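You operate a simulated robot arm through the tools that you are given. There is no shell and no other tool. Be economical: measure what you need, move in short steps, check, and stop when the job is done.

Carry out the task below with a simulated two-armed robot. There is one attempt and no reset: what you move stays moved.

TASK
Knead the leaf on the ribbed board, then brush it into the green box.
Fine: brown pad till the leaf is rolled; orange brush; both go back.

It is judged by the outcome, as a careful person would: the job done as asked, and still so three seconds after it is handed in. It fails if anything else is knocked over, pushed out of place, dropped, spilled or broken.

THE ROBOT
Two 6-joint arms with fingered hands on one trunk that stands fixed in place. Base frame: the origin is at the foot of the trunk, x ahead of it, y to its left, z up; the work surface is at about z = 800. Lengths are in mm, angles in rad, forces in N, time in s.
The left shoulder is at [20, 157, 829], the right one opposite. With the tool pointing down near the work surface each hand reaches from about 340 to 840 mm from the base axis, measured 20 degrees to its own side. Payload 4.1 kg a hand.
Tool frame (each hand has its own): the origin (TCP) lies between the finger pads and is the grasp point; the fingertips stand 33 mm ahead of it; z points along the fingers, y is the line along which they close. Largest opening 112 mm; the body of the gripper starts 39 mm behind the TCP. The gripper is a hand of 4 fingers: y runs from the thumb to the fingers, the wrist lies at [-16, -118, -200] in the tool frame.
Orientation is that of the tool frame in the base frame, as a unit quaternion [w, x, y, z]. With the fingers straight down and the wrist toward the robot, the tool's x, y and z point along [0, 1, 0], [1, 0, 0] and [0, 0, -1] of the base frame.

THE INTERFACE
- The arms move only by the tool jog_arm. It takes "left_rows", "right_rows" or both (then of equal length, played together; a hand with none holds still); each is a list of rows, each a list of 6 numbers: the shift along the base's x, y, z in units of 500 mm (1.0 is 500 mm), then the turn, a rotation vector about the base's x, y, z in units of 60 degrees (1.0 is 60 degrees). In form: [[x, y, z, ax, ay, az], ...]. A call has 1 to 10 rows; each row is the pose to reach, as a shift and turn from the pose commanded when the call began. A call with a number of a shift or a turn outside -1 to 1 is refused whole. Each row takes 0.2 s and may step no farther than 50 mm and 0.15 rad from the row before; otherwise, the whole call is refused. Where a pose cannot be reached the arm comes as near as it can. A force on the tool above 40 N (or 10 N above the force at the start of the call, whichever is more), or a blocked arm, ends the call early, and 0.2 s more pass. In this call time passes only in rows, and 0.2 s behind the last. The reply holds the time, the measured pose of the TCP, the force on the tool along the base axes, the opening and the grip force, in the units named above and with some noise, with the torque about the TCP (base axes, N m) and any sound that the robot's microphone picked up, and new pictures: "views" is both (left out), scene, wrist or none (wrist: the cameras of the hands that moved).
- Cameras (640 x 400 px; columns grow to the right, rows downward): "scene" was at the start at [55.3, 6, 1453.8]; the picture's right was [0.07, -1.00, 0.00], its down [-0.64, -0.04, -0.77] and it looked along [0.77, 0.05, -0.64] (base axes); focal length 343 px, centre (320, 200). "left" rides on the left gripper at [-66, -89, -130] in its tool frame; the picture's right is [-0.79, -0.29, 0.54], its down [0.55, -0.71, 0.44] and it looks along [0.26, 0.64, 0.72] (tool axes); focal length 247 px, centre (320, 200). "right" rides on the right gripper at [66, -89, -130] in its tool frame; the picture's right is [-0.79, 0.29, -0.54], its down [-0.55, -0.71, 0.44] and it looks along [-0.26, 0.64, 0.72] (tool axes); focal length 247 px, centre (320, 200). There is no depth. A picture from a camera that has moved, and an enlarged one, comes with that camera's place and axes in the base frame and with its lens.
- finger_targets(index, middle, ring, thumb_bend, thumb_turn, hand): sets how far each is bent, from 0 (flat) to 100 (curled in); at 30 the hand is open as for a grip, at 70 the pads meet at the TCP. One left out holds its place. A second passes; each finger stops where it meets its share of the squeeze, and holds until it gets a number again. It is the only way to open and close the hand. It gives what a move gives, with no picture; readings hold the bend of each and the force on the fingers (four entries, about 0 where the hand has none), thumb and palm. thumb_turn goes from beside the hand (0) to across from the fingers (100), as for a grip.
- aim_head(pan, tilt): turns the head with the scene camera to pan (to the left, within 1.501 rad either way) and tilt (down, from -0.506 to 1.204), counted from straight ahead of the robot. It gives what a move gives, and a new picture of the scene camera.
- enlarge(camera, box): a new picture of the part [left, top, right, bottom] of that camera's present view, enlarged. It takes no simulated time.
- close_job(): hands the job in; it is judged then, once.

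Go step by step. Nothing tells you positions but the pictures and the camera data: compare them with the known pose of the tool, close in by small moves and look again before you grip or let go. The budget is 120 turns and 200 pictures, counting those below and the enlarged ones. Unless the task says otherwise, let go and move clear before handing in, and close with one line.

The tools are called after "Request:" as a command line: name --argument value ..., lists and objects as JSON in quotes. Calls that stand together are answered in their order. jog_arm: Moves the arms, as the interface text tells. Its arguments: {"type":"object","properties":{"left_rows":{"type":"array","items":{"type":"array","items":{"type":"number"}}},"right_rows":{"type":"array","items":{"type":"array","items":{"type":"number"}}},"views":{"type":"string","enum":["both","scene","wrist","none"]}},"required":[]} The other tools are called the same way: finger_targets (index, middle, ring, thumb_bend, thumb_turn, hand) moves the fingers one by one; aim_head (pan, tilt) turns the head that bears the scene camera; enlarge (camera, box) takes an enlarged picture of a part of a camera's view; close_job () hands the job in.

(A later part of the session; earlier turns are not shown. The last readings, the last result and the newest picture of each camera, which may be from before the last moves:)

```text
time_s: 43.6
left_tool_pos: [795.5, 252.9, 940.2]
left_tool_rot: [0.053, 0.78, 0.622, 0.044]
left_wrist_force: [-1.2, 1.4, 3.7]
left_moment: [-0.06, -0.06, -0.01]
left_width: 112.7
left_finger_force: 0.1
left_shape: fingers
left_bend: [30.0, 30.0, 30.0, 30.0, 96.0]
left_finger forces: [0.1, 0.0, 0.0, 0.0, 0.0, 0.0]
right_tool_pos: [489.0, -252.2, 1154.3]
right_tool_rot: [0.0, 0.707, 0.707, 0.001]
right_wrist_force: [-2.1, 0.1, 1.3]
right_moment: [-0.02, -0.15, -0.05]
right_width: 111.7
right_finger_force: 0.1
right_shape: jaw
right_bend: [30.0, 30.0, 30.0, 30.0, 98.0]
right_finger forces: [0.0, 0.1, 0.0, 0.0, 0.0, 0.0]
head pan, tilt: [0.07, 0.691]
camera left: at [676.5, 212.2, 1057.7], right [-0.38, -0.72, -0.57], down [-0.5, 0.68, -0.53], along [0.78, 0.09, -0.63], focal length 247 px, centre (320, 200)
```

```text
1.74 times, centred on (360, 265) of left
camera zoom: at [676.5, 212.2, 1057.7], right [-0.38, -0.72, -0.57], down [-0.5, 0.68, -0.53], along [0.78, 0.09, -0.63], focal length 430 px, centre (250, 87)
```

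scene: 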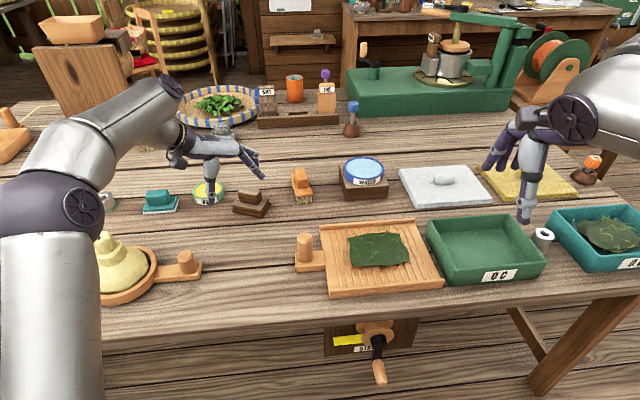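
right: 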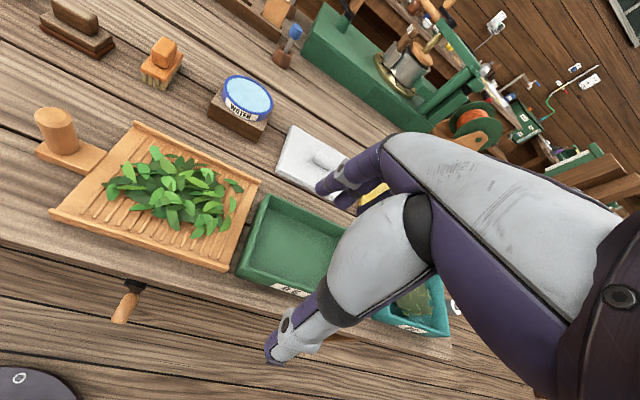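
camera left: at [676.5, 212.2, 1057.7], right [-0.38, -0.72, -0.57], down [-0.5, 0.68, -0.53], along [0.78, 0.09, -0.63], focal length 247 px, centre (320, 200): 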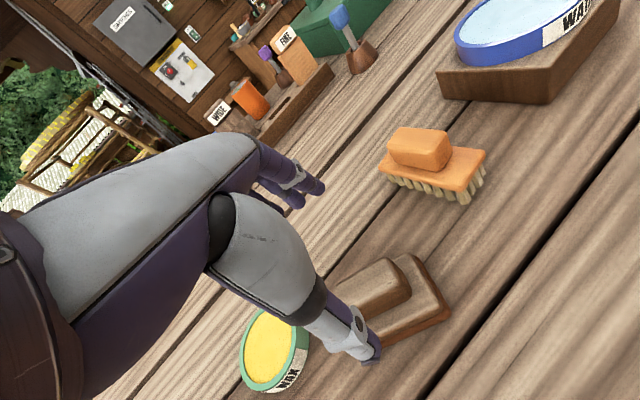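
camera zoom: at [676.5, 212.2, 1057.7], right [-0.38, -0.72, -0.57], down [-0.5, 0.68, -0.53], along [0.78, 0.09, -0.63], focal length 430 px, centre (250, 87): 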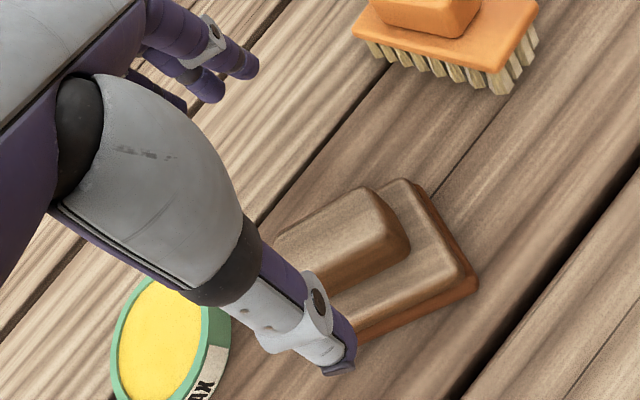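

The hand lines up with the pad, so I'll descend and close to the moderate grip.

Request:
jog_arm --left_rows '[[-0.004, 0.002, -0.07, 0, 0, -0.03], [-0.004, 0.002, -0.12, 0, 0, -0.03], [-0.004, 0.002, -0.133, 0, 0, -0.03]]' --views "none"

Request:
enlarge --camera "scene" --box '[200, 120, 330, 220]'

```text
time_s: 44.4
left_tool_pos: [800.0, 253.0, 873.6]
left_tool_rot: [0.052, 0.792, 0.608, 0.039]
left_wrist_force: [-0.2, -0.7, 0.4]
left_moment: [-0.01, -0.02, -0.03]
left_width: 112.7
left_finger_force: 0.1
left_shape: fingers
left_bend: [30.0, 30.0, 30.0, 30.0, 96.0]
left_finger forces: [0.0, 0.1, 0.0, 0.0, 0.0, 0.0]
left hand out of reach, approached as far as the arm can: row 2, 3
right_tool_pos: [490.5, -251.6, 1154.5]
right_tool_rot: [0.0, 0.707, 0.707, 0.0]
right_wrist_force: [0.1, -0.4, -0.1]
right_moment: [0.0, -0.03, -0.01]
right_width: 112.0
right_finger_force: 0.1
right_shape: jaw
right_bend: [30.0, 30.0, 30.0, 30.0, 98.0]
right_finger forces: [0.0, 0.0, 0.0, 0.0, 0.0, 0.1]
head pan, tilt: [0.07, 0.691]
```

```text
4.00 times, centred on (265, 170) of scene
camera zoom: at [55.1, 6.0, 1453.8], right [0.07, -1.0, 0.0], down [-0.64, -0.04, -0.77], along [0.77, 0.05, -0.64], focal length 1371 px, centre (540, 320)
```

zoom: 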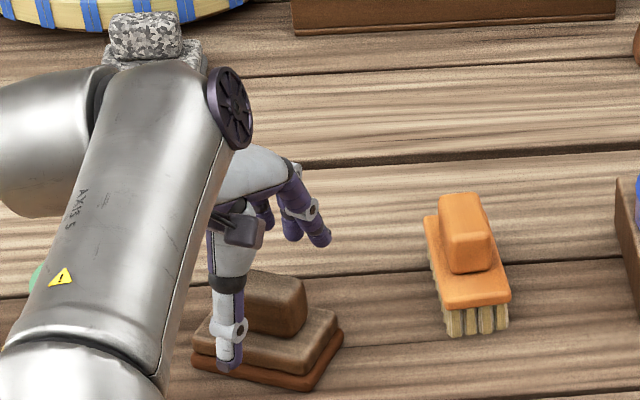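

Request:
jog_arm --left_rows '[[-0.016, 0.002, 0, 0, 0, 0]]' --views "none"

Request:
finger_targets --hand "left" --index 71 --middle 71 --ring 71 --thumb_bend 71 --thumb_turn 98

Request:
enlarge --camera "scene" --box '[200, 120, 330, 220]'

```text
time_s: 44.8
left_tool_pos: [799.8, 255.9, 874.1]
left_tool_rot: [0.051, 0.792, 0.608, 0.039]
left_wrist_force: [0.8, 0.3, 0.4]
left_moment: [0.01, -0.03, -0.01]
left_width: 112.9
left_finger_force: 0.0
left_shape: fingers
left_bend: [30.0, 30.0, 30.0, 30.0, 96.0]
left_finger forces: [0.0, 0.1, 0.0, 0.1, 0.0, 0.0]
left hand out of reach, approached as far as the arm can: row 1
right_tool_pos: [489.9, -250.9, 1154.2]
right_tool_rot: [0.0, 0.707, 0.707, 0.0]
right_wrist_force: [0.5, -0.1, -0.2]
right_moment: [-0.02, 0.0, 0.01]
right_width: 111.6
right_finger_force: 0.1
right_shape: jaw
right_bend: [30.0, 30.0, 30.0, 30.0, 98.0]
right_finger forces: [0.1, 0.0, 0.0, 0.1, 0.0, 0.0]
head pan, tilt: [0.07, 0.691]
```

```text
time_s: 45.8
left_tool_pos: [801.0, 256.5, 874.4]
left_tool_rot: [0.052, 0.791, 0.608, 0.04]
left_wrist_force: [1.8, 1.3, 3.0]
left_moment: [0.04, 0.02, 0.0]
left_width: 28.6
left_finger_force: 16.7
left_shape: fingers
left_bend: [63.0, 65.0, 69.0, 60.0, 99.0]
left_finger forces: [7.1, 6.8, 5.3, 0.0, 14.7, 0.0]
right_tool_pos: [490.7, -251.9, 1154.3]
right_tool_rot: [0.0, 0.706, 0.708, 0.0]
right_wrist_force: [0.6, -0.2, -0.4]
right_moment: [-0.04, -0.02, 0.02]
right_width: 111.8
right_finger_force: 0.1
right_shape: jaw
right_bend: [30.0, 30.0, 30.0, 30.0, 98.0]
right_finger forces: [0.0, 0.1, 0.1, 0.0, 0.0, 0.0]
head pan, tilt: [0.07, 0.691]
```

```text
4.00 times, centred on (265, 170) of scene
camera zoom: at [55.2, 6.0, 1453.8], right [0.07, -1.0, 0.0], down [-0.64, -0.04, -0.77], along [0.77, 0.05, -0.64], focal length 1371 px, centre (540, 320)
```

zoom: 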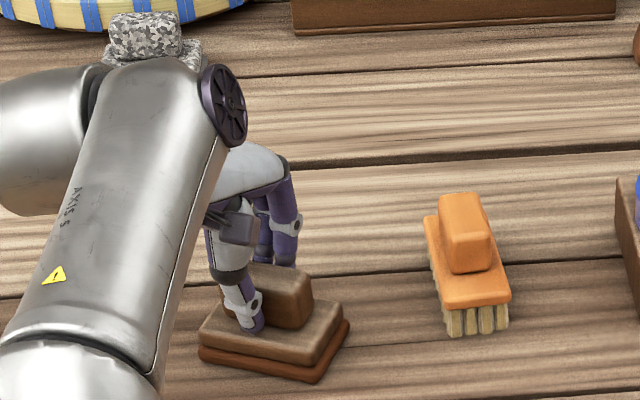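

Gripped. I'll lift and move back to the release pose that worked before, hovering at z 893.

Request:
jog_arm --left_rows '[[-0.01, 0, 0.03, 0, 0, 0], [-0.02, 0, 0.06, 0, 0, 0.08], [-0.01, 0, 0.06, 0, 0, 0.18], [0.02, -0.004, 0.05, 0, 0, 0.28], [0.038, -0.006, 0.038, 0, 0, 0.306]]' --views "none"

Request:
enlarge --camera "scene" --box '[200, 120, 330, 220]'

```text
time_s: 47.0
left_tool_pos: [818.7, 253.7, 892.9]
left_tool_rot: [0.045, 0.684, 0.726, 0.048]
left_wrist_force: [0.6, -0.1, -2.6]
left_moment: [0.01, -0.02, 0.01]
left_width: 28.9
left_finger_force: 15.6
left_shape: fingers
left_bend: [63.0, 65.0, 70.0, 60.0, 98.0]
left_finger forces: [6.4, 6.1, 4.3, 0.1, 14.1, 0.1]
left hand out of reach, approached as far as the arm can: row 1, 2, 3
right_tool_pos: [489.9, -252.1, 1154.4]
right_tool_rot: [-0.001, 0.707, 0.708, 0.0]
right_wrist_force: [0.3, 0.4, 0.2]
right_moment: [0.01, 0.01, 0.01]
right_width: 111.5
right_finger_force: 0.2
right_shape: jaw
right_bend: [30.0, 30.0, 30.0, 30.0, 98.0]
right_finger forces: [0.0, 0.1, 0.0, 0.0, 0.0, 0.0]
head pan, tilt: [0.07, 0.691]
```

```text
4.00 times, centred on (265, 170) of scene
camera zoom: at [55.3, 6.0, 1453.8], right [0.07, -1.0, 0.0], down [-0.64, -0.04, -0.77], along [0.77, 0.05, -0.64], focal length 1371 px, centre (540, 320)
```

zoom: 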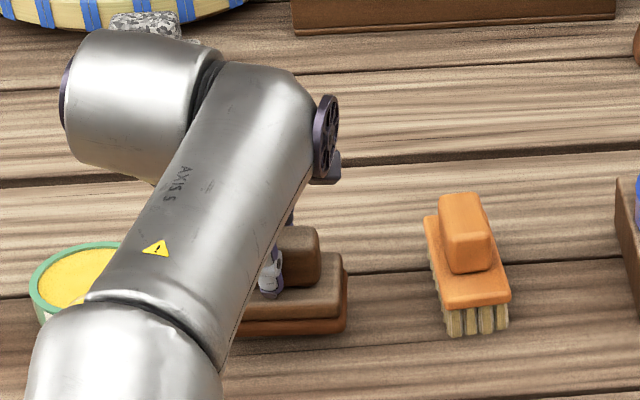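

The right corner lands within about 1 px of the target. I'll add a touch of yaw and set it down.

Request:
jog_arm --left_rows '[[0, 0, -0.015, 0, 0, 0.03], [0, 0.002, -0.03, 0, 0, 0.03], [0, 0.002, -0.036, 0, 0, 0.03], [0, 0.002, -0.039, 0, 0, 0.03]]' --views "none"

Request:
enlarge --camera "scene" --box '[200, 120, 330, 220]'

```text
time_s: 48.0
left_tool_pos: [818.5, 254.6, 875.1]
left_tool_rot: [0.046, 0.672, 0.737, 0.048]
left_wrist_force: [0.8, 0.9, 2.6]
left_moment: [-0.06, 0.02, 0.02]
left_width: 28.6
left_finger_force: 16.7
left_shape: fingers
left_bend: [63.0, 65.0, 70.0, 60.0, 98.0]
left_finger forces: [7.2, 6.7, 5.2, 0.0, 14.3, 0.0]
right_tool_pos: [489.4, -252.0, 1154.4]
right_tool_rot: [0.001, 0.707, 0.708, 0.0]
right_wrist_force: [-0.8, 0.0, 0.1]
right_moment: [-0.03, 0.01, 0.01]
right_width: 111.5
right_finger_force: 0.0
right_shape: jaw
right_bend: [30.0, 30.0, 30.0, 30.0, 98.0]
right_finger forces: [0.1, 0.0, 0.0, 0.1, 0.0, 0.0]
head pan, tilt: [0.07, 0.691]
```

```text
4.00 times, centred on (265, 170) of scene
camera zoom: at [55.2, 6.0, 1453.8], right [0.07, -1.0, 0.0], down [-0.64, -0.04, -0.77], along [0.77, 0.05, -0.64], focal length 1371 px, centre (540, 320)
```

zoom: 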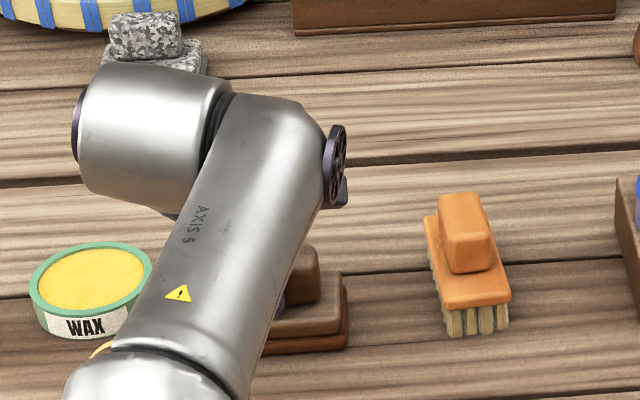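

The pad touches down within a few millimetres of its original place. I'll release it.

Request:
finger_targets --hand "left" --index 30 --middle 30 --ring 30 --thumb_bend 30

```text
time_s: 49.0
left_tool_pos: [818.1, 255.0, 873.6]
left_tool_rot: [0.044, 0.673, 0.737, 0.048]
left_wrist_force: [-0.4, -0.7, 0.3]
left_moment: [0.0, 0.03, -0.02]
left_width: 112.5
left_finger_force: 0.1
left_shape: fingers
left_bend: [30.0, 30.0, 30.0, 30.0, 96.0]
left_finger forces: [0.1, 0.1, 0.0, 0.0, 0.0, 0.1]
right_tool_pos: [490.9, -252.4, 1154.7]
right_tool_rot: [0.0, 0.707, 0.707, 0.0]
right_wrist_force: [-0.5, -1.0, 0.1]
right_moment: [-0.02, 0.02, 0.01]
right_width: 111.5
right_finger_force: 0.1
right_shape: jaw
right_bend: [30.0, 30.0, 30.0, 30.0, 98.0]
right_finger forces: [0.1, 0.1, 0.0, 0.1, 0.0, 0.0]
head pan, tilt: [0.07, 0.691]
```

Request:
jog_arm --left_rows '[[-0.004, 0, 0.04, 0, 0, 0], [-0.01, 0, 0.09, 0, 0, 0], [-0.04, 0, 0.16, 0, 0, 0], [-0.1, -0.03, 0.22, 0, 0, 0], [-0.18, -0.06, 0.24, 0, 0.04, 0], [-0.24, -0.1, 0.25, 0, 0.1, 0]]' --views "scene"

Request:
enlarge --camera "scene" --box '[200, 120, 330, 220]'

```text
time_s: 50.4
left_tool_pos: [754.0, 205.3, 1026.0]
left_tool_rot: [0.005, 0.674, 0.738, 0.012]
left_wrist_force: [-0.1, -0.7, 0.2]
left_moment: [-0.05, 0.02, -0.07]
left_width: 112.8
left_finger_force: 0.0
left_shape: fingers
left_bend: [30.0, 30.0, 30.0, 30.0, 96.0]
left_finger forces: [0.0, 0.0, 0.0, 0.1, 0.0, 0.0]
left hand out of reach, approached as far as the arm can: row 3, 4, 5, 6
right_tool_pos: [489.8, -251.4, 1153.9]
right_tool_rot: [0.0, 0.708, 0.707, 0.0]
right_wrist_force: [1.1, -0.6, 0.8]
right_moment: [0.01, 0.04, -0.02]
right_width: 111.6
right_finger_force: 0.1
right_shape: jaw
right_bend: [30.0, 30.0, 30.0, 30.0, 98.0]
right_finger forces: [0.0, 0.0, 0.0, 0.1, 0.0, 0.1]
head pan, tilt: [0.07, 0.691]
```

scene: 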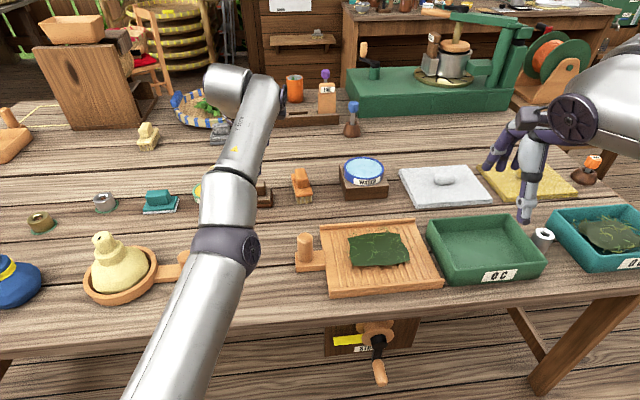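

```text
4.00 times, centred on (265, 170) of scene
camera zoom: at [55.5, 6.3, 1453.8], right [0.07, -1.0, 0.0], down [-0.64, -0.04, -0.77], along [0.77, 0.05, -0.64], focal length 1371 px, centre (540, 320)
```

zoom: 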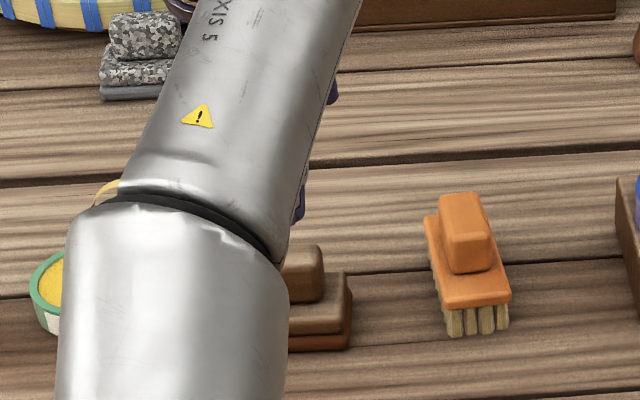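

The pad looks right as far as I can see past the arm. Now I'll pull the hand back to an open area.

Request:
jog_arm --left_rows '[[-0.06, -0.02, -0.02, 0, 0, 0], [-0.13, -0.05, -0.05, 0, 0, 0], [-0.2, -0.08, -0.06, 0, 0, 0]]' --views "none"

Request:
enlarge --camera "scene" --box '[200, 120, 330, 220]'

```text
time_s: 51.2
left_tool_pos: [751.7, 164.5, 1029.5]
left_tool_rot: [0.004, 0.674, 0.739, 0.013]
left_wrist_force: [0.5, 1.0, -1.1]
left_moment: [0.04, 0.01, -0.03]
left_width: 112.8
left_finger_force: 0.1
left_shape: fingers
left_bend: [30.0, 30.0, 30.0, 30.0, 96.0]
left_finger forces: [0.0, 0.1, 0.0, 0.0, 0.1, 0.1]
left hand out of reach, approached as far as the arm can: row 1, 2, 3
right_tool_pos: [490.9, -251.5, 1154.0]
right_tool_rot: [0.0, 0.707, 0.707, -0.001]
right_wrist_force: [-1.1, -0.8, -0.4]
right_moment: [0.03, -0.01, -0.03]
right_width: 111.6
right_finger_force: 0.2
right_shape: jaw
right_bend: [30.0, 30.0, 30.0, 30.0, 98.0]
right_finger forces: [0.0, 0.0, 0.0, 0.0, 0.1, 0.0]
head pan, tilt: [0.07, 0.691]
```

```text
4.00 times, centred on (265, 170) of scene
camera zoom: at [55.4, 5.9, 1453.8], right [0.07, -1.0, 0.0], down [-0.64, -0.04, -0.77], along [0.77, 0.05, -0.64], focal length 1371 px, centre (540, 320)
```

zoom: 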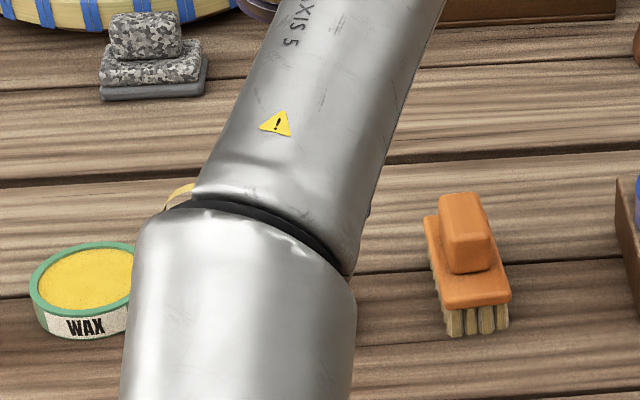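

The arm has stretched straight and resists moving back. I'll add some tilt so the elbow can bend.

Request:
jog_arm --left_rows '[[-0.08, 0, 0, 0, -0.12, 0], [-0.16, 0, 0, 0, -0.24, 0], [-0.24, 0, 0, 0, -0.24, 0], [-0.3, 0, 0, 0, -0.24, 0]]' --views "scene"

```text
time_s: 52.2
left_tool_pos: [787.4, 153.7, 1091.0]
left_tool_rot: [0.097, 0.667, 0.732, 0.097]
left_wrist_force: [0.2, -0.2, -0.3]
left_moment: [0.0, 0.01, -0.01]
left_width: 112.6
left_finger_force: 0.1
left_shape: fingers
left_bend: [30.0, 30.0, 30.0, 30.0, 96.0]
left_finger forces: [0.1, 0.1, 0.0, 0.0, 0.0, 0.1]
left hand out of reach, approached as far as the arm can: row 1, 2, 3, 4
right_tool_pos: [490.8, -252.7, 1154.1]
right_tool_rot: [0.0, 0.707, 0.707, 0.0]
right_wrist_force: [0.9, -0.7, -0.1]
right_moment: [0.0, 0.01, -0.01]
right_width: 111.5
right_finger_force: 0.1
right_shape: jaw
right_bend: [30.0, 30.0, 30.0, 30.0, 98.0]
right_finger forces: [0.0, 0.1, 0.0, 0.0, 0.0, 0.0]
head pan, tilt: [0.07, 0.691]
```

scene: 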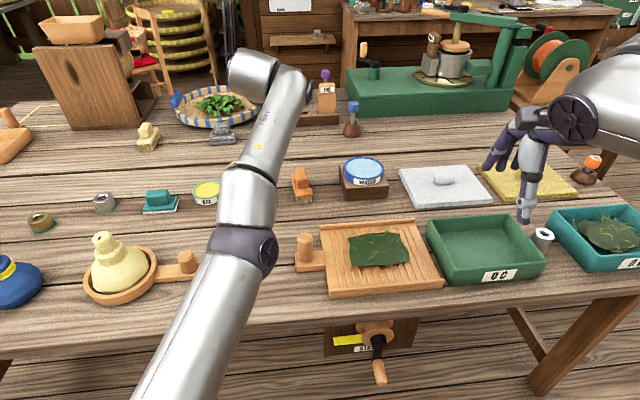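

The arm is locked at a straight elbow. I'll command a longer inward path through clear air to break out of it.

Request:
jog_arm --left_rows '[[-0.08, 0.02, 0.03, 0, 0.05, 0], [-0.16, 0.04, 0.06, 0, 0.1, 0], [-0.24, 0.06, 0.07, 0, 0.15, 0], [-0.32, 0.07, 0.08, 0, 0.18, 0], [-0.38, 0.08, 0.08, 0, 0.18, 0], [-0.42, 0.08, 0.08, 0, 0.18, 0], [-0.44, 0.09, 0.08, 0, 0.18, 0], [-0.46, 0.09, 0.08, 0, 0.18, 0]]' --views "scene"

```text
time_s: 54.0
left_tool_pos: [659.4, 206.1, 1215.9]
left_tool_rot: [0.026, 0.674, 0.737, 0.033]
left_wrist_force: [0.6, -1.4, -0.9]
left_moment: [0.03, 0.03, -0.02]
left_width: 113.3
left_finger_force: 0.0
left_shape: fingers
left_bend: [30.0, 30.0, 30.0, 30.0, 96.0]
left_finger forces: [0.0, 0.1, 0.0, 0.0, 0.0, 0.1]
left hand out of reach, approached as far as the arm can: row 1, 2, 3, 4, 5, 6, 7, 8
right_tool_pos: [491.2, -253.5, 1153.7]
right_tool_rot: [0.0, 0.707, 0.707, 0.0]
right_wrist_force: [0.9, -0.8, -0.5]
right_moment: [0.0, 0.0, 0.03]
right_width: 111.5
right_finger_force: 0.1
right_shape: jaw
right_bend: [30.0, 30.0, 30.0, 30.0, 98.0]
right_finger forces: [0.0, 0.0, 0.0, 0.0, 0.1, 0.0]
head pan, tilt: [0.07, 0.691]
```

scene: 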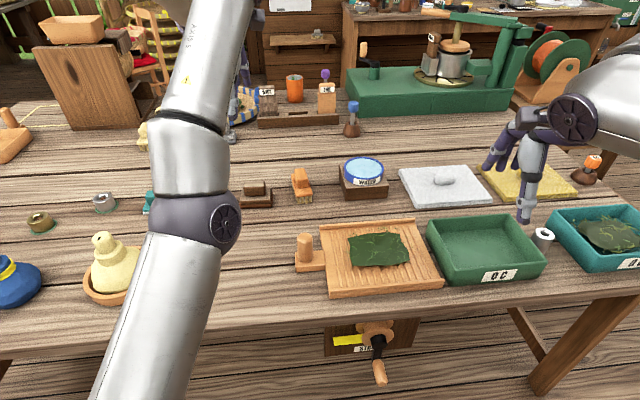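

Still straight. I'll try moving mostly down, which should make the elbow bend.

Request:
jog_arm --left_rows '[[0.01, 0, -0.08, 0, 0, 0], [0.02, 0, -0.16, 0, 0, 0], [0.02, 0, -0.24, 0, 0, 0], [0.0, 0, -0.32, 0, 0, 0], [-0.02, 0, -0.38, 0, 0, 0], [-0.04, 0, -0.42, 0, 0, 0]]' --views "scene"

```text
time_s: 55.4
left_tool_pos: [747.1, 203.2, 1081.6]
left_tool_rot: [0.028, 0.673, 0.738, 0.034]
left_wrist_force: [0.4, 1.1, -0.4]
left_moment: [0.0, -0.01, 0.01]
left_width: 112.9
left_finger_force: 0.1
left_shape: fingers
left_bend: [30.0, 30.0, 30.0, 30.0, 96.0]
left_finger forces: [0.1, 0.0, 0.0, 0.0, 0.0, 0.0]
left hand out of reach, approached as far as the arm can: row 1, 2, 3, 4, 5, 6
right_tool_pos: [490.6, -252.1, 1154.4]
right_tool_rot: [-0.001, 0.707, 0.707, 0.0]
right_wrist_force: [-0.8, 0.3, 0.9]
right_moment: [-0.01, -0.03, -0.05]
right_width: 112.0
right_finger_force: 0.1
right_shape: jaw
right_bend: [30.0, 30.0, 30.0, 30.0, 98.0]
right_finger forces: [0.0, 0.0, 0.1, 0.0, 0.0, 0.0]
head pan, tilt: [0.07, 0.691]
```

scene: 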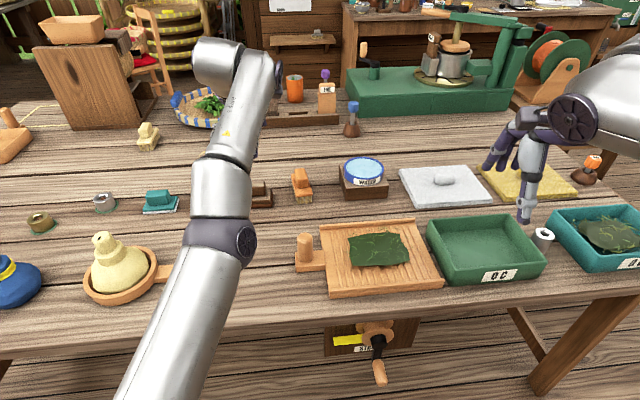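

The elbow bends sideways (outward to the left), so I'll swing the hand to the right and inward at this safe height.

Request:
jog_arm --left_rows '[[-0.02, -0.09, 0, 0, 0, 0], [-0.04, -0.18, 0, 0, 0, 0], [-0.07, -0.27, 0, 0, 0, 0], [-0.11, -0.36, 0, 0, 0, 0], [-0.15, -0.44, 0, 0, 0, 0], [-0.2, -0.5, 0, 0, 0, 0], [-0.28, -0.52, 0, 0, 0, 0]]' --views "scene"

```text
time_s: 57.0
left_tool_pos: [656.0, -77.2, 1110.3]
left_tool_rot: [0.028, 0.672, 0.739, 0.034]
left_wrist_force: [0.8, -0.1, 0.1]
left_moment: [-0.05, 0.0, -0.01]
left_width: 113.2
left_finger_force: 0.0
left_shape: fingers
left_bend: [30.0, 30.0, 30.0, 30.0, 96.0]
left_finger forces: [0.1, 0.0, 0.0, 0.1, 0.0, 0.0]
left hand out of reach, approached as far as the arm can: row 1, 2, 3, 4, 5, 6, 7
right_tool_pos: [490.0, -251.7, 1154.9]
right_tool_rot: [0.0, 0.706, 0.708, 0.0]
right_wrist_force: [0.0, 0.2, -0.1]
right_moment: [-0.03, 0.04, -0.02]
right_width: 112.0
right_finger_force: 0.0
right_shape: jaw
right_bend: [30.0, 30.0, 30.0, 30.0, 98.0]
right_finger forces: [0.1, 0.1, 0.1, 0.1, 0.0, 0.0]
head pan, tilt: [0.07, 0.691]
```

scene: 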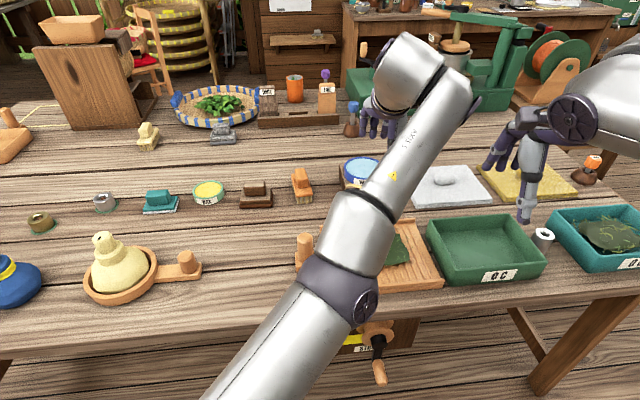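

The cause may be a wrist limit rather than the elbow. I'll try heading back to the known-good starting pose.

Request:
jog_arm --left_rows '[[-0.03, 0.08, 0.01, 0, 0.01, -0.02], [-0.07, 0.16, 0.02, 0, 0.03, -0.04], [-0.11, 0.24, 0.03, 0, 0.05, -0.06], [-0.14, 0.32, 0.04, 0, 0.06, -0.08], [-0.17, 0.4, 0.05, 0, 0.07, -0.09], [-0.2, 0.48, 0.05, 0, 0.07, -0.09], [-0.224, 0.55, 0.05, 0, 0.07, -0.09], [-0.224, 0.55, 0.05, 0, 0.07, -0.09]]' --views "scene"

```text
time_s: 58.8
left_tool_pos: [546.1, 196.3, 1134.4]
left_tool_rot: [0.003, 0.708, 0.706, 0.008]
left_wrist_force: [0.8, -0.5, 0.6]
left_moment: [0.0, 0.05, 0.02]
left_width: 112.9
left_finger_force: 0.0
left_shape: fingers
left_bend: [30.0, 30.0, 30.0, 30.0, 96.0]
left_finger forces: [0.0, 0.0, 0.0, 0.0, 0.0, 0.0]
left hand out of reach, approached as far as the arm can: row 1, 2, 3, 4
right_tool_pos: [488.7, -252.6, 1155.0]
right_tool_rot: [0.0, 0.707, 0.707, 0.0]
right_wrist_force: [-0.2, -0.6, -0.6]
right_moment: [0.0, -0.02, -0.06]
right_width: 112.3
right_finger_force: 0.1
right_shape: jaw
right_bend: [30.0, 30.0, 30.0, 30.0, 98.0]
right_finger forces: [0.0, 0.0, 0.0, 0.1, 0.0, 0.0]
head pan, tilt: [0.07, 0.691]
```

scene: 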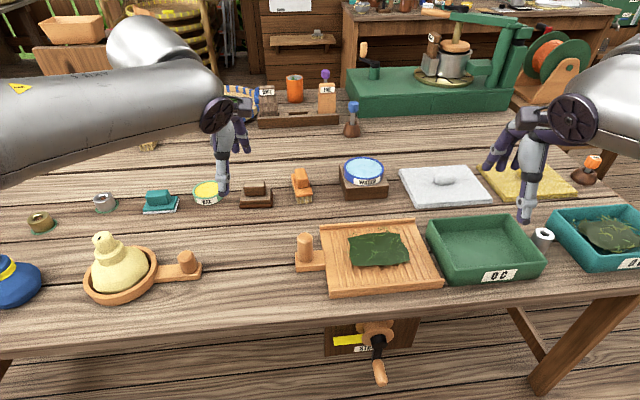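

The arm is free again, back at its starting pose. I'll check the pad and brush now that the view is clear.

Request:
enlarge --camera "scene" --box '[200, 120, 330, 220]'

```text
4.00 times, centred on (265, 170) of scene
camera zoom: at [55.1, 6.0, 1453.8], right [0.07, -1.0, 0.0], down [-0.64, -0.04, -0.77], along [0.77, 0.05, -0.64], focal length 1371 px, centre (540, 320)
```

zoom: 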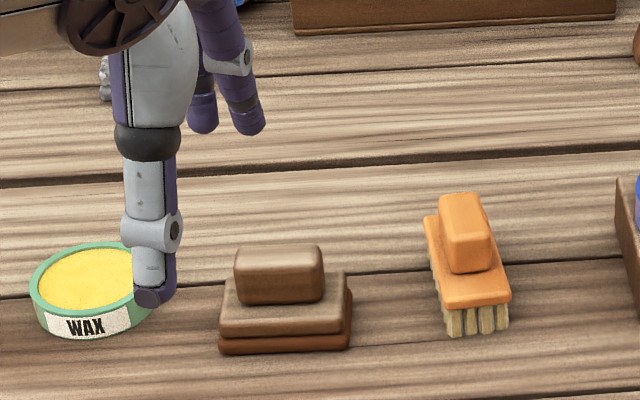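

The pad sits within about 5 mm of its original place and heading, which is fine. Next I'll turn the left hand sideways (yaw) in clear air for the brush.

Request:
jog_arm --left_rows '[[0.02, 0, -0.02, 0, 0, -0.12], [0.05, 0, -0.05, 0, 0, -0.24], [0.08, 0, -0.08, 0, 0, -0.36], [0.11, 0, -0.11, 0, 0, -0.48], [0.14, 0, -0.14, 0, 0, -0.6], [0.17, 0, -0.17, 0, 0, -0.72], [0.2, 0, -0.19, 0, 0, -0.84], [0.22, 0, -0.2, 0, 0, -0.95]]' --views "none"

```text
time_s: 60.6
left_tool_pos: [654.9, 195.8, 1033.8]
left_tool_rot: [0.007, 0.96, 0.281, 0.006]
left_wrist_force: [0.0, 1.0, -0.6]
left_moment: [-0.01, 0.0, 0.03]
left_width: 113.0
left_finger_force: 0.1
left_shape: fingers
left_bend: [30.0, 30.0, 30.0, 30.0, 96.0]
left_finger forces: [0.0, 0.0, 0.1, 0.0, 0.0, 0.1]
right_tool_pos: [490.6, -253.3, 1154.6]
right_tool_rot: [0.0, 0.707, 0.707, 0.0]
right_wrist_force: [-0.4, -0.6, 0.3]
right_moment: [0.01, -0.03, 0.04]
right_width: 111.8
right_finger_force: 0.1
right_shape: jaw
right_bend: [30.0, 30.0, 30.0, 30.0, 98.0]
right_finger forces: [0.1, 0.1, 0.1, 0.0, 0.0, 0.1]
head pan, tilt: [0.07, 0.691]
```

Request:
jog_arm --left_rows '[[0.02, -0.02, 0, 0, 0, -0.12], [0.05, -0.05, 0, 0, 0, -0.24], [0.08, -0.08, 0, 0, 0, -0.296]]' --views "none"

```text
time_s: 61.4
left_tool_pos: [649.1, 158.3, 1014.7]
left_tool_rot: [0.008, 0.991, 0.13, 0.007]
left_wrist_force: [0.2, 2.4, 0.8]
left_moment: [-0.07, -0.08, 0.01]
left_width: 112.8
left_finger_force: 0.1
left_shape: fingers
left_bend: [30.0, 30.0, 30.0, 30.0, 96.0]
left_finger forces: [0.0, 0.0, 0.1, 0.0, 0.1, 0.0]
left hand out of reach, approached as far as the arm can: row 1, 2, 3
right_tool_pos: [489.5, -250.7, 1155.3]
right_tool_rot: [0.001, 0.707, 0.707, 0.001]
right_wrist_force: [-0.8, 0.1, 0.9]
right_moment: [-0.03, -0.07, -0.02]
right_width: 111.7
right_finger_force: 0.2
right_shape: jaw
right_bend: [30.0, 30.0, 30.0, 30.0, 98.0]
right_finger forces: [0.1, 0.1, 0.0, 0.0, 0.0, 0.0]
head pan, tilt: [0.07, 0.691]
```

That yaw is past a wrist limit. I'll go back to about -1.0 rad, where it was fine, and pitch the hand forward there.

Request:
jog_arm --left_rows '[[0.01, 0, 0, 0, 0, 0.1], [0.03, 0, 0, 0, 0, 0.2], [0.06, 0, 0, 0, 0, 0.31]]' --views "none"

```text
time_s: 62.2
left_tool_pos: [679.0, 157.2, 1012.7]
left_tool_rot: [0.008, 0.957, 0.29, 0.006]
left_wrist_force: [0.1, -0.4, 0.2]
left_moment: [0.01, 0.02, 0.02]
left_width: 112.6
left_finger_force: 0.1
left_shape: fingers
left_bend: [30.0, 30.0, 30.0, 30.0, 96.0]
left_finger forces: [0.0, 0.0, 0.1, 0.0, 0.0, 0.0]
right_tool_pos: [490.2, -252.2, 1154.0]
right_tool_rot: [-0.001, 0.708, 0.707, -0.001]
right_wrist_force: [0.5, 1.1, 0.7]
right_moment: [0.0, 0.03, 0.02]
right_width: 111.7
right_finger_force: 0.0
right_shape: jaw
right_bend: [30.0, 30.0, 30.0, 30.0, 98.0]
right_finger forces: [0.0, 0.0, 0.0, 0.1, 0.1, 0.0]
head pan, tilt: [0.07, 0.691]
```

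Request:
jog_arm --left_rows '[[0.02, -0.01, 0, 0.073, -0.111, 0], [0.04, -0.02, 0, 0.147, -0.223, 0], [0.06, -0.03, 0, 0.22, -0.335, 0], [0.08, -0.04, 0, 0.294, -0.446, 0], [0.1, -0.04, 0, 0.368, -0.558, 0]]' --views "both"

```text
time_s: 63.4
left_tool_pos: [728.2, 136.5, 1013.3]
left_tool_rot: [-0.089, 0.899, 0.269, 0.334]
left_wrist_force: [-0.9, -1.0, 1.0]
left_moment: [0.04, -0.03, 0.01]
left_width: 112.8
left_finger_force: 0.0
left_shape: fingers
left_bend: [30.0, 30.0, 30.0, 30.0, 96.0]
left_finger forces: [0.0, 0.1, 0.0, 0.0, 0.0, 0.1]
right_tool_pos: [490.4, -251.9, 1154.5]
right_tool_rot: [0.0, 0.708, 0.707, 0.001]
right_wrist_force: [-0.3, -0.2, 0.5]
right_moment: [0.03, 0.03, 0.02]
right_width: 112.0
right_finger_force: 0.1
right_shape: jaw
right_bend: [30.0, 30.0, 30.0, 30.0, 98.0]
right_finger forces: [0.0, 0.0, 0.1, 0.0, 0.0, 0.1]
head pan, tilt: [0.07, 0.691]
camera left: at [565.6, 138.6, 1069.2], right [-0.36, 0.09, -0.93], down [0.2, 0.98, 0.01], along [0.91, -0.19, -0.37], focal length 247 px, centre (320, 200)
```

scene: 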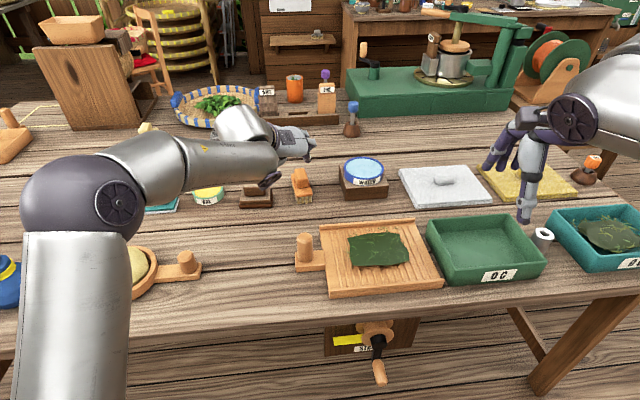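
left: 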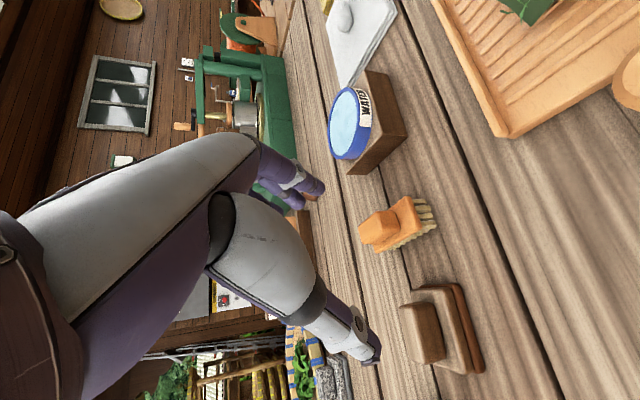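

That pose is reachable. I'll zoom in on the brush from here to locate its handle.

Request:
enlarge --camera "left" --box '[330, 170, 460, 270]'

```text
4.00 times, centred on (395, 220) of left
camera zoom: at [565.6, 138.6, 1069.2], right [-0.36, 0.09, -0.93], down [0.2, 0.98, 0.01], along [0.91, -0.19, -0.37], focal length 988 px, centre (20, 120)
```

zoom: 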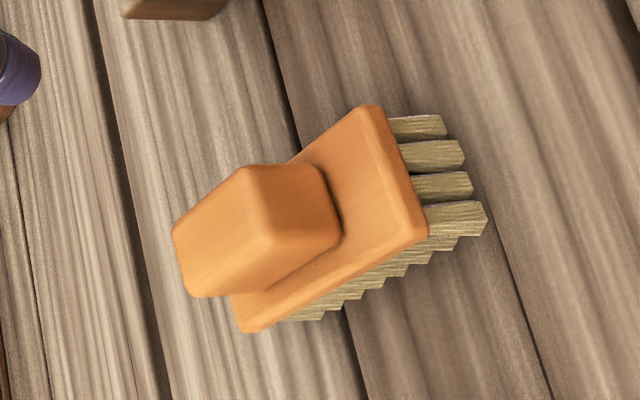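

The handle's centre is near (893,116), with a heading of about 0.3. I'll move to a pre-grasp point behind and above it, with a bit more yaw and pitch.

Request:
jog_arm --left_rows '[[0.04, -0.02, -0.03, 0.009, -0.017, -0.04], [0.08, -0.04, -0.06, 0.018, -0.034, -0.08], [0.12, -0.06, -0.09, 0.027, -0.051, -0.12], [0.16, -0.075, -0.13, 0.036, -0.068, -0.16], [0.21, -0.085, -0.17, 0.043, -0.085, -0.19]]' --views "both"

```text
time_s: 64.6
left_tool_pos: [831.7, 97.0, 929.7]
left_tool_rot: [-0.066, 0.903, 0.173, 0.387]
left_wrist_force: [-0.5, 0.3, 1.2]
left_moment: [-0.03, 0.07, -0.02]
left_width: 113.0
left_finger_force: 0.1
left_shape: fingers
left_bend: [30.0, 30.0, 30.0, 30.0, 96.0]
left_finger forces: [0.0, 0.0, 0.1, 0.0, 0.0, 0.1]
right_tool_pos: [488.9, -251.9, 1154.1]
right_tool_rot: [0.0, 0.707, 0.707, 0.0]
right_wrist_force: [-0.7, -0.3, 0.4]
right_moment: [0.01, -0.06, -0.03]
right_width: 111.8
right_finger_force: 0.1
right_shape: jaw
right_bend: [30.0, 30.0, 30.0, 30.0, 98.0]
right_finger forces: [0.0, 0.1, 0.1, 0.0, 0.0, 0.1]
head pan, tilt: [0.07, 0.691]
camera left: at [669.4, 128.5, 972.0], right [-0.25, 0.19, -0.95], down [0.39, 0.92, 0.09], along [0.89, -0.35, -0.3], focal length 247 px, centre (320, 200)
```

scene: 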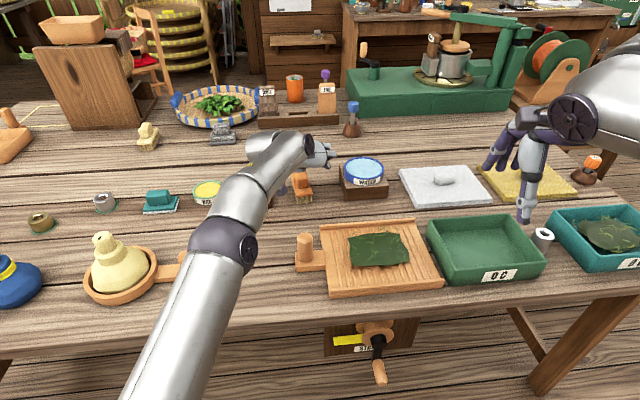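
left: 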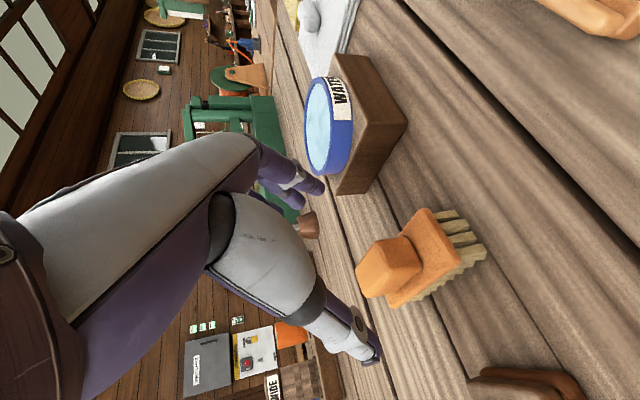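

The brush lies straight ahead of the open hand. I'll advance along the finger direction in two stages.

Request:
jog_arm --left_rows '[[0.032, 0.009, -0.034, 0, 0, 0], [0.06, 0.018, -0.065, 0, 0, 0]]' --views "wrist"

Request:
enlarge --camera "scene" --box '[240, 120, 370, 220]'

```text
time_s: 65.2
left_tool_pos: [842.2, 111.3, 891.9]
left_tool_rot: [-0.066, 0.903, 0.174, 0.387]
left_wrist_force: [0.4, 0.5, 0.8]
left_moment: [-0.02, 0.0, -0.03]
left_width: 113.0
left_finger_force: 0.0
left_shape: fingers
left_bend: [30.0, 30.0, 30.0, 30.0, 96.0]
left_finger forces: [0.0, 0.0, 0.0, 0.0, 0.0, 0.0]
left hand out of reach, approached as far as the arm can: row 1, 2
right_tool_pos: [490.1, -252.8, 1152.6]
right_tool_rot: [0.0, 0.707, 0.707, 0.0]
right_wrist_force: [0.5, 0.9, -0.8]
right_moment: [0.0, -0.03, 0.01]
right_width: 112.0
right_finger_force: 0.2
right_shape: jaw
right_bend: [30.0, 30.0, 30.0, 30.0, 98.0]
right_finger forces: [0.1, 0.0, 0.0, 0.0, 0.0, 0.1]
head pan, tilt: [0.07, 0.691]
camera left: at [679.3, 142.0, 934.3], right [-0.25, 0.19, -0.95], down [0.39, 0.92, 0.09], along [0.89, -0.35, -0.3], focal length 247 px, centre (320, 200)
```

left: 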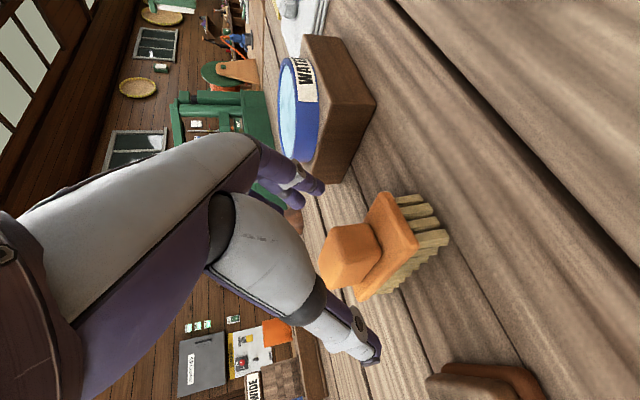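

```text
4.00 times, centred on (305, 170) of scene
camera zoom: at [55.0, 5.8, 1453.8], right [0.07, -1.0, 0.0], down [-0.64, -0.04, -0.77], along [0.77, 0.05, -0.64], focal length 1371 px, centre (380, 320)
```

zoom: 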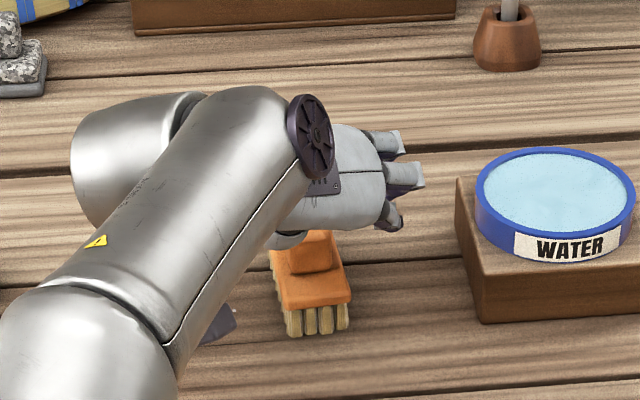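

From here the handle is about 30 mm too far. I'll pinch the near end of the brush base instead, slide the brush about 60 mm toward me, and grip the handle there; returning it will be the reverse.

Request:
jog_arm --left_rows '[[-0.03, -0.006, 0, 0, 0, 0], [-0.03, -0.012, -0.04, 0, 0, 0], [-0.024, -0.016, -0.08, 0, 0, 0]]' --views "wrist"

Request:
enlarge --camera "scene" --box '[240, 120, 370, 220]'

```text
time_s: 66.0
left_tool_pos: [830.0, 102.6, 853.2]
left_tool_rot: [-0.066, 0.903, 0.174, 0.387]
left_wrist_force: [0.0, -0.1, 0.5]
left_moment: [-0.02, 0.01, 0.0]
left_width: 113.0
left_finger_force: 0.0
left_shape: fingers
left_bend: [30.0, 30.0, 30.0, 30.0, 96.0]
left_finger forces: [0.0, 0.0, 0.0, 0.0, 0.0, 0.0]
right_tool_pos: [490.6, -251.6, 1155.1]
right_tool_rot: [0.0, 0.707, 0.707, 0.0]
right_wrist_force: [1.2, -0.3, -0.5]
right_moment: [0.03, -0.04, -0.03]
right_width: 111.9
right_finger_force: 0.0
right_shape: jaw
right_bend: [30.0, 30.0, 30.0, 30.0, 98.0]
right_finger forces: [0.0, 0.0, 0.0, 0.0, 0.0, 0.0]
head pan, tilt: [0.07, 0.691]
camera left: at [667.0, 133.9, 894.0], right [-0.25, 0.19, -0.95], down [0.39, 0.92, 0.09], along [0.89, -0.35, -0.3], focal length 247 px, centre (320, 200)
```

left: 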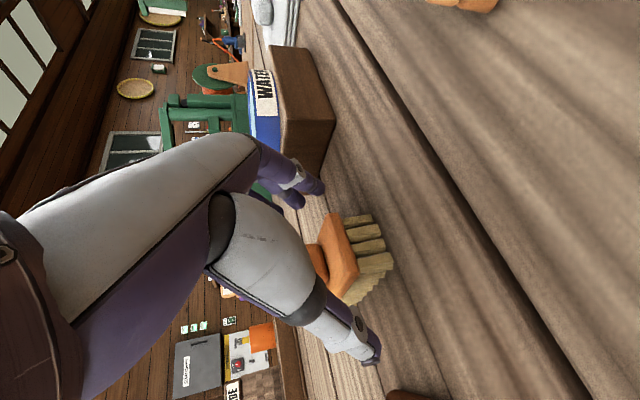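

```text
4.00 times, centred on (305, 170) of scene
camera zoom: at [55.1, 6.0, 1453.8], right [0.07, -1.0, 0.0], down [-0.64, -0.04, -0.77], along [0.77, 0.05, -0.64], focal length 1371 px, centre (380, 320)
```

zoom: 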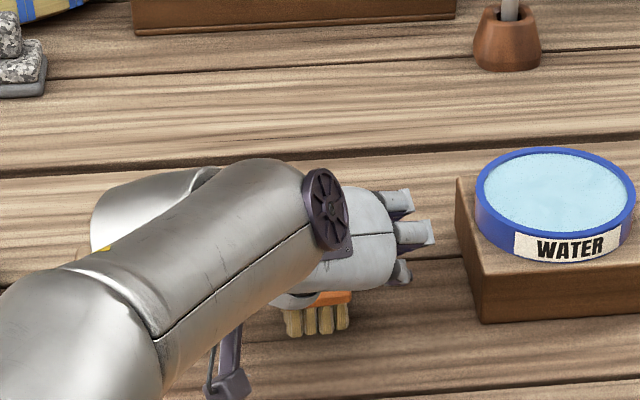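

The base's near end is between the thumb and fingers. I'll close gently.

Request:
finger_targets --hand "left" --index 64 --middle 64 --ring 64 --thumb_bend 64 --thumb_turn 98

Request:
enlarge --camera "left" --box '[240, 150, 440, 380]'

```text
time_s: 67.0
left_tool_pos: [830.0, 102.6, 852.9]
left_tool_rot: [-0.066, 0.903, 0.175, 0.387]
left_wrist_force: [0.6, -0.2, 0.9]
left_moment: [0.03, -0.05, -0.03]
left_width: 46.5
left_finger_force: 13.9
left_shape: fingers
left_bend: [56.0, 58.0, 62.0, 54.0, 98.0]
left_finger forces: [5.5, 6.7, 1.6, 0.0, 12.8, 0.0]
right_tool_pos: [490.9, -251.4, 1153.9]
right_tool_rot: [0.0, 0.707, 0.707, 0.001]
right_wrist_force: [-0.3, -1.0, 0.1]
right_moment: [0.02, 0.0, 0.01]
right_width: 112.0
right_finger_force: 0.0
right_shape: jaw
right_bend: [30.0, 30.0, 30.0, 30.0, 98.0]
right_finger forces: [0.0, 0.0, 0.0, 0.0, 0.1, 0.1]
head pan, tilt: [0.07, 0.691]
```

```text
1.74 times, centred on (340, 265) of left
camera zoom: at [667.0, 133.7, 893.9], right [-0.25, 0.19, -0.95], down [0.39, 0.92, 0.09], along [0.89, -0.35, -0.3], focal length 430 px, centre (285, 87)
```

zoom: 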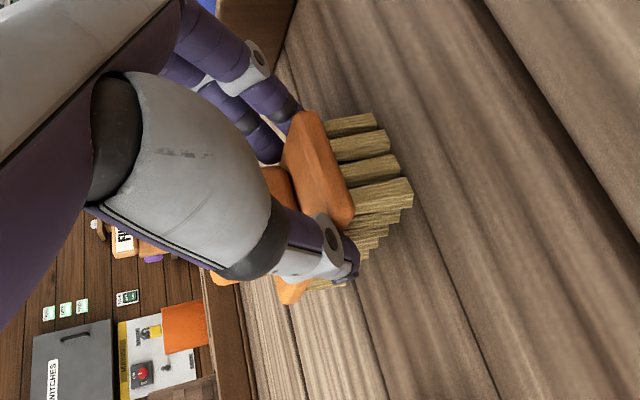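

The pinch on the orange base is firm. Now I'll slide the brush back about 65 mm along its own axis.

Request:
jog_arm --left_rows '[[-0.03, -0.008, 0.002, 0, 0, 0], [-0.06, -0.016, 0.002, 0, 0, 0], [-0.09, -0.024, 0.002, 0, 0, 0], [-0.12, -0.032, 0.002, 0, 0, 0], [-0.124, -0.034, 0, 0, 0, 0]]' --views "wrist"

Request:
enlarge --camera "scene" --box '[240, 120, 370, 220]'

```text
time_s: 68.2
left_tool_pos: [782.8, 89.6, 853.9]
left_tool_rot: [-0.063, 0.904, 0.173, 0.387]
left_wrist_force: [0.8, -0.6, 0.4]
left_moment: [0.0, 0.01, 0.02]
left_width: 46.8
left_finger_force: 13.0
left_shape: fingers
left_bend: [56.0, 59.0, 62.0, 54.0, 98.0]
left_finger forces: [5.4, 6.1, 1.3, 0.1, 12.8, 0.0]
left hand out of reach, approached as far as the arm can: row 3, 4, 5
right_tool_pos: [490.9, -252.4, 1155.1]
right_tool_rot: [0.0, 0.707, 0.707, 0.0]
right_wrist_force: [-0.2, -0.9, 0.2]
right_moment: [0.06, 0.02, -0.02]
right_width: 111.8
right_finger_force: 0.1
right_shape: jaw
right_bend: [30.0, 30.0, 30.0, 30.0, 98.0]
right_finger forces: [0.0, 0.0, 0.1, 0.0, 0.0, 0.0]
head pan, tilt: [0.07, 0.691]
camera left: at [619.3, 122.4, 895.0], right [-0.25, 0.19, -0.95], down [0.39, 0.92, 0.08], along [0.89, -0.35, -0.3], focal length 247 px, centre (320, 200)
```

left: 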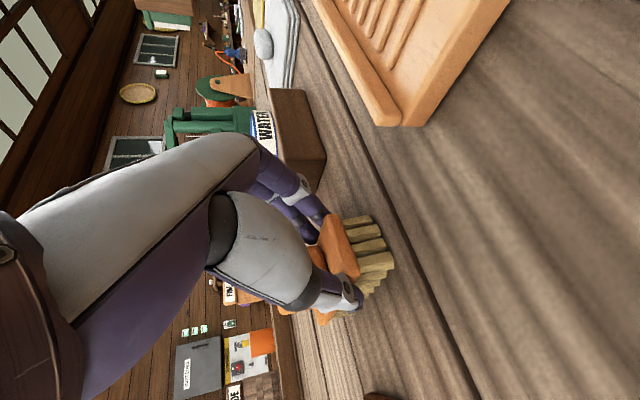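

```text
4.00 times, centred on (305, 170) of scene
camera zoom: at [55.2, 6.0, 1453.8], right [0.07, -1.0, 0.0], down [-0.64, -0.04, -0.77], along [0.77, 0.05, -0.64], focal length 1371 px, centre (380, 320)
```

zoom: 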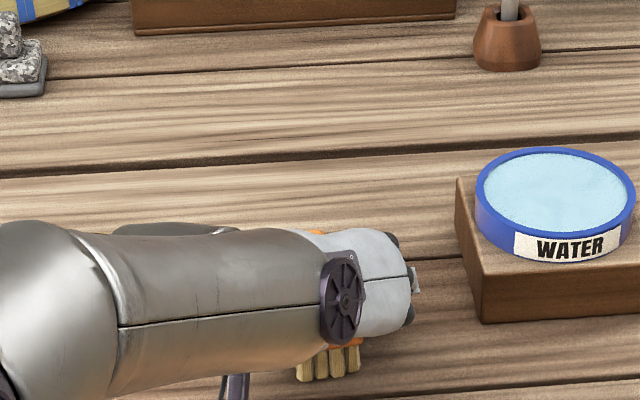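

The brush slid about 48 mm, and this sideways pose won't come nearer. I'll test-lift it gently so I can turn the hand and set it down closer for a lengthwise grip.

Request:
jog_arm --left_rows '[[0, 0, 0.02, 0, 0, 0], [0, 0, 0.05, 0, 0, 0]]' --views "wrist"

Request:
enlarge --camera "left" --box '[240, 150, 440, 380]'

```text
time_s: 68.8
left_tool_pos: [783.6, 89.6, 878.3]
left_tool_rot: [-0.062, 0.904, 0.171, 0.387]
left_wrist_force: [0.1, 0.0, -2.4]
left_moment: [-0.02, 0.04, 0.01]
left_width: 46.7
left_finger_force: 12.0
left_shape: fingers
left_bend: [56.0, 59.0, 62.0, 54.0, 98.0]
left_finger forces: [6.0, 4.4, 1.2, 0.0, 12.5, 0.0]
right_tool_pos: [490.4, -251.4, 1153.8]
right_tool_rot: [0.001, 0.707, 0.707, 0.0]
right_wrist_force: [1.0, 0.0, -0.6]
right_moment: [0.02, 0.02, 0.01]
right_width: 111.9
right_finger_force: 0.1
right_shape: jaw
right_bend: [30.0, 30.0, 30.0, 30.0, 98.0]
right_finger forces: [0.0, 0.0, 0.0, 0.1, 0.0, 0.1]
head pan, tilt: [0.07, 0.691]
camera left: at [620.1, 122.7, 920.1], right [-0.25, 0.19, -0.95], down [0.4, 0.91, 0.08], along [0.88, -0.36, -0.3], focal length 247 px, centre (320, 200)
```

left: 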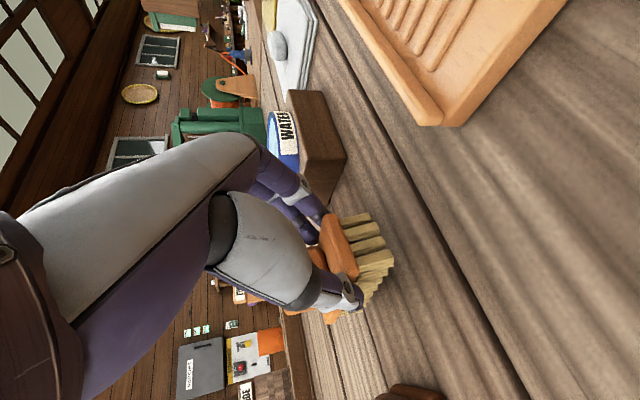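

```text
1.74 times, centred on (340, 265) of left
camera zoom: at [620.1, 122.7, 920.1], right [-0.25, 0.19, -0.95], down [0.4, 0.91, 0.08], along [0.88, -0.36, -0.3], focal length 430 px, centre (285, 87)
```

zoom: 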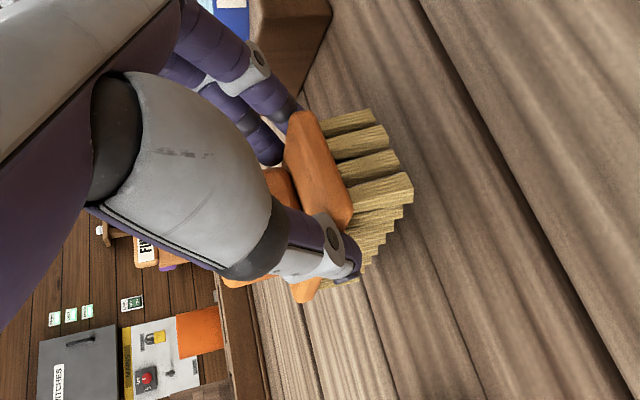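

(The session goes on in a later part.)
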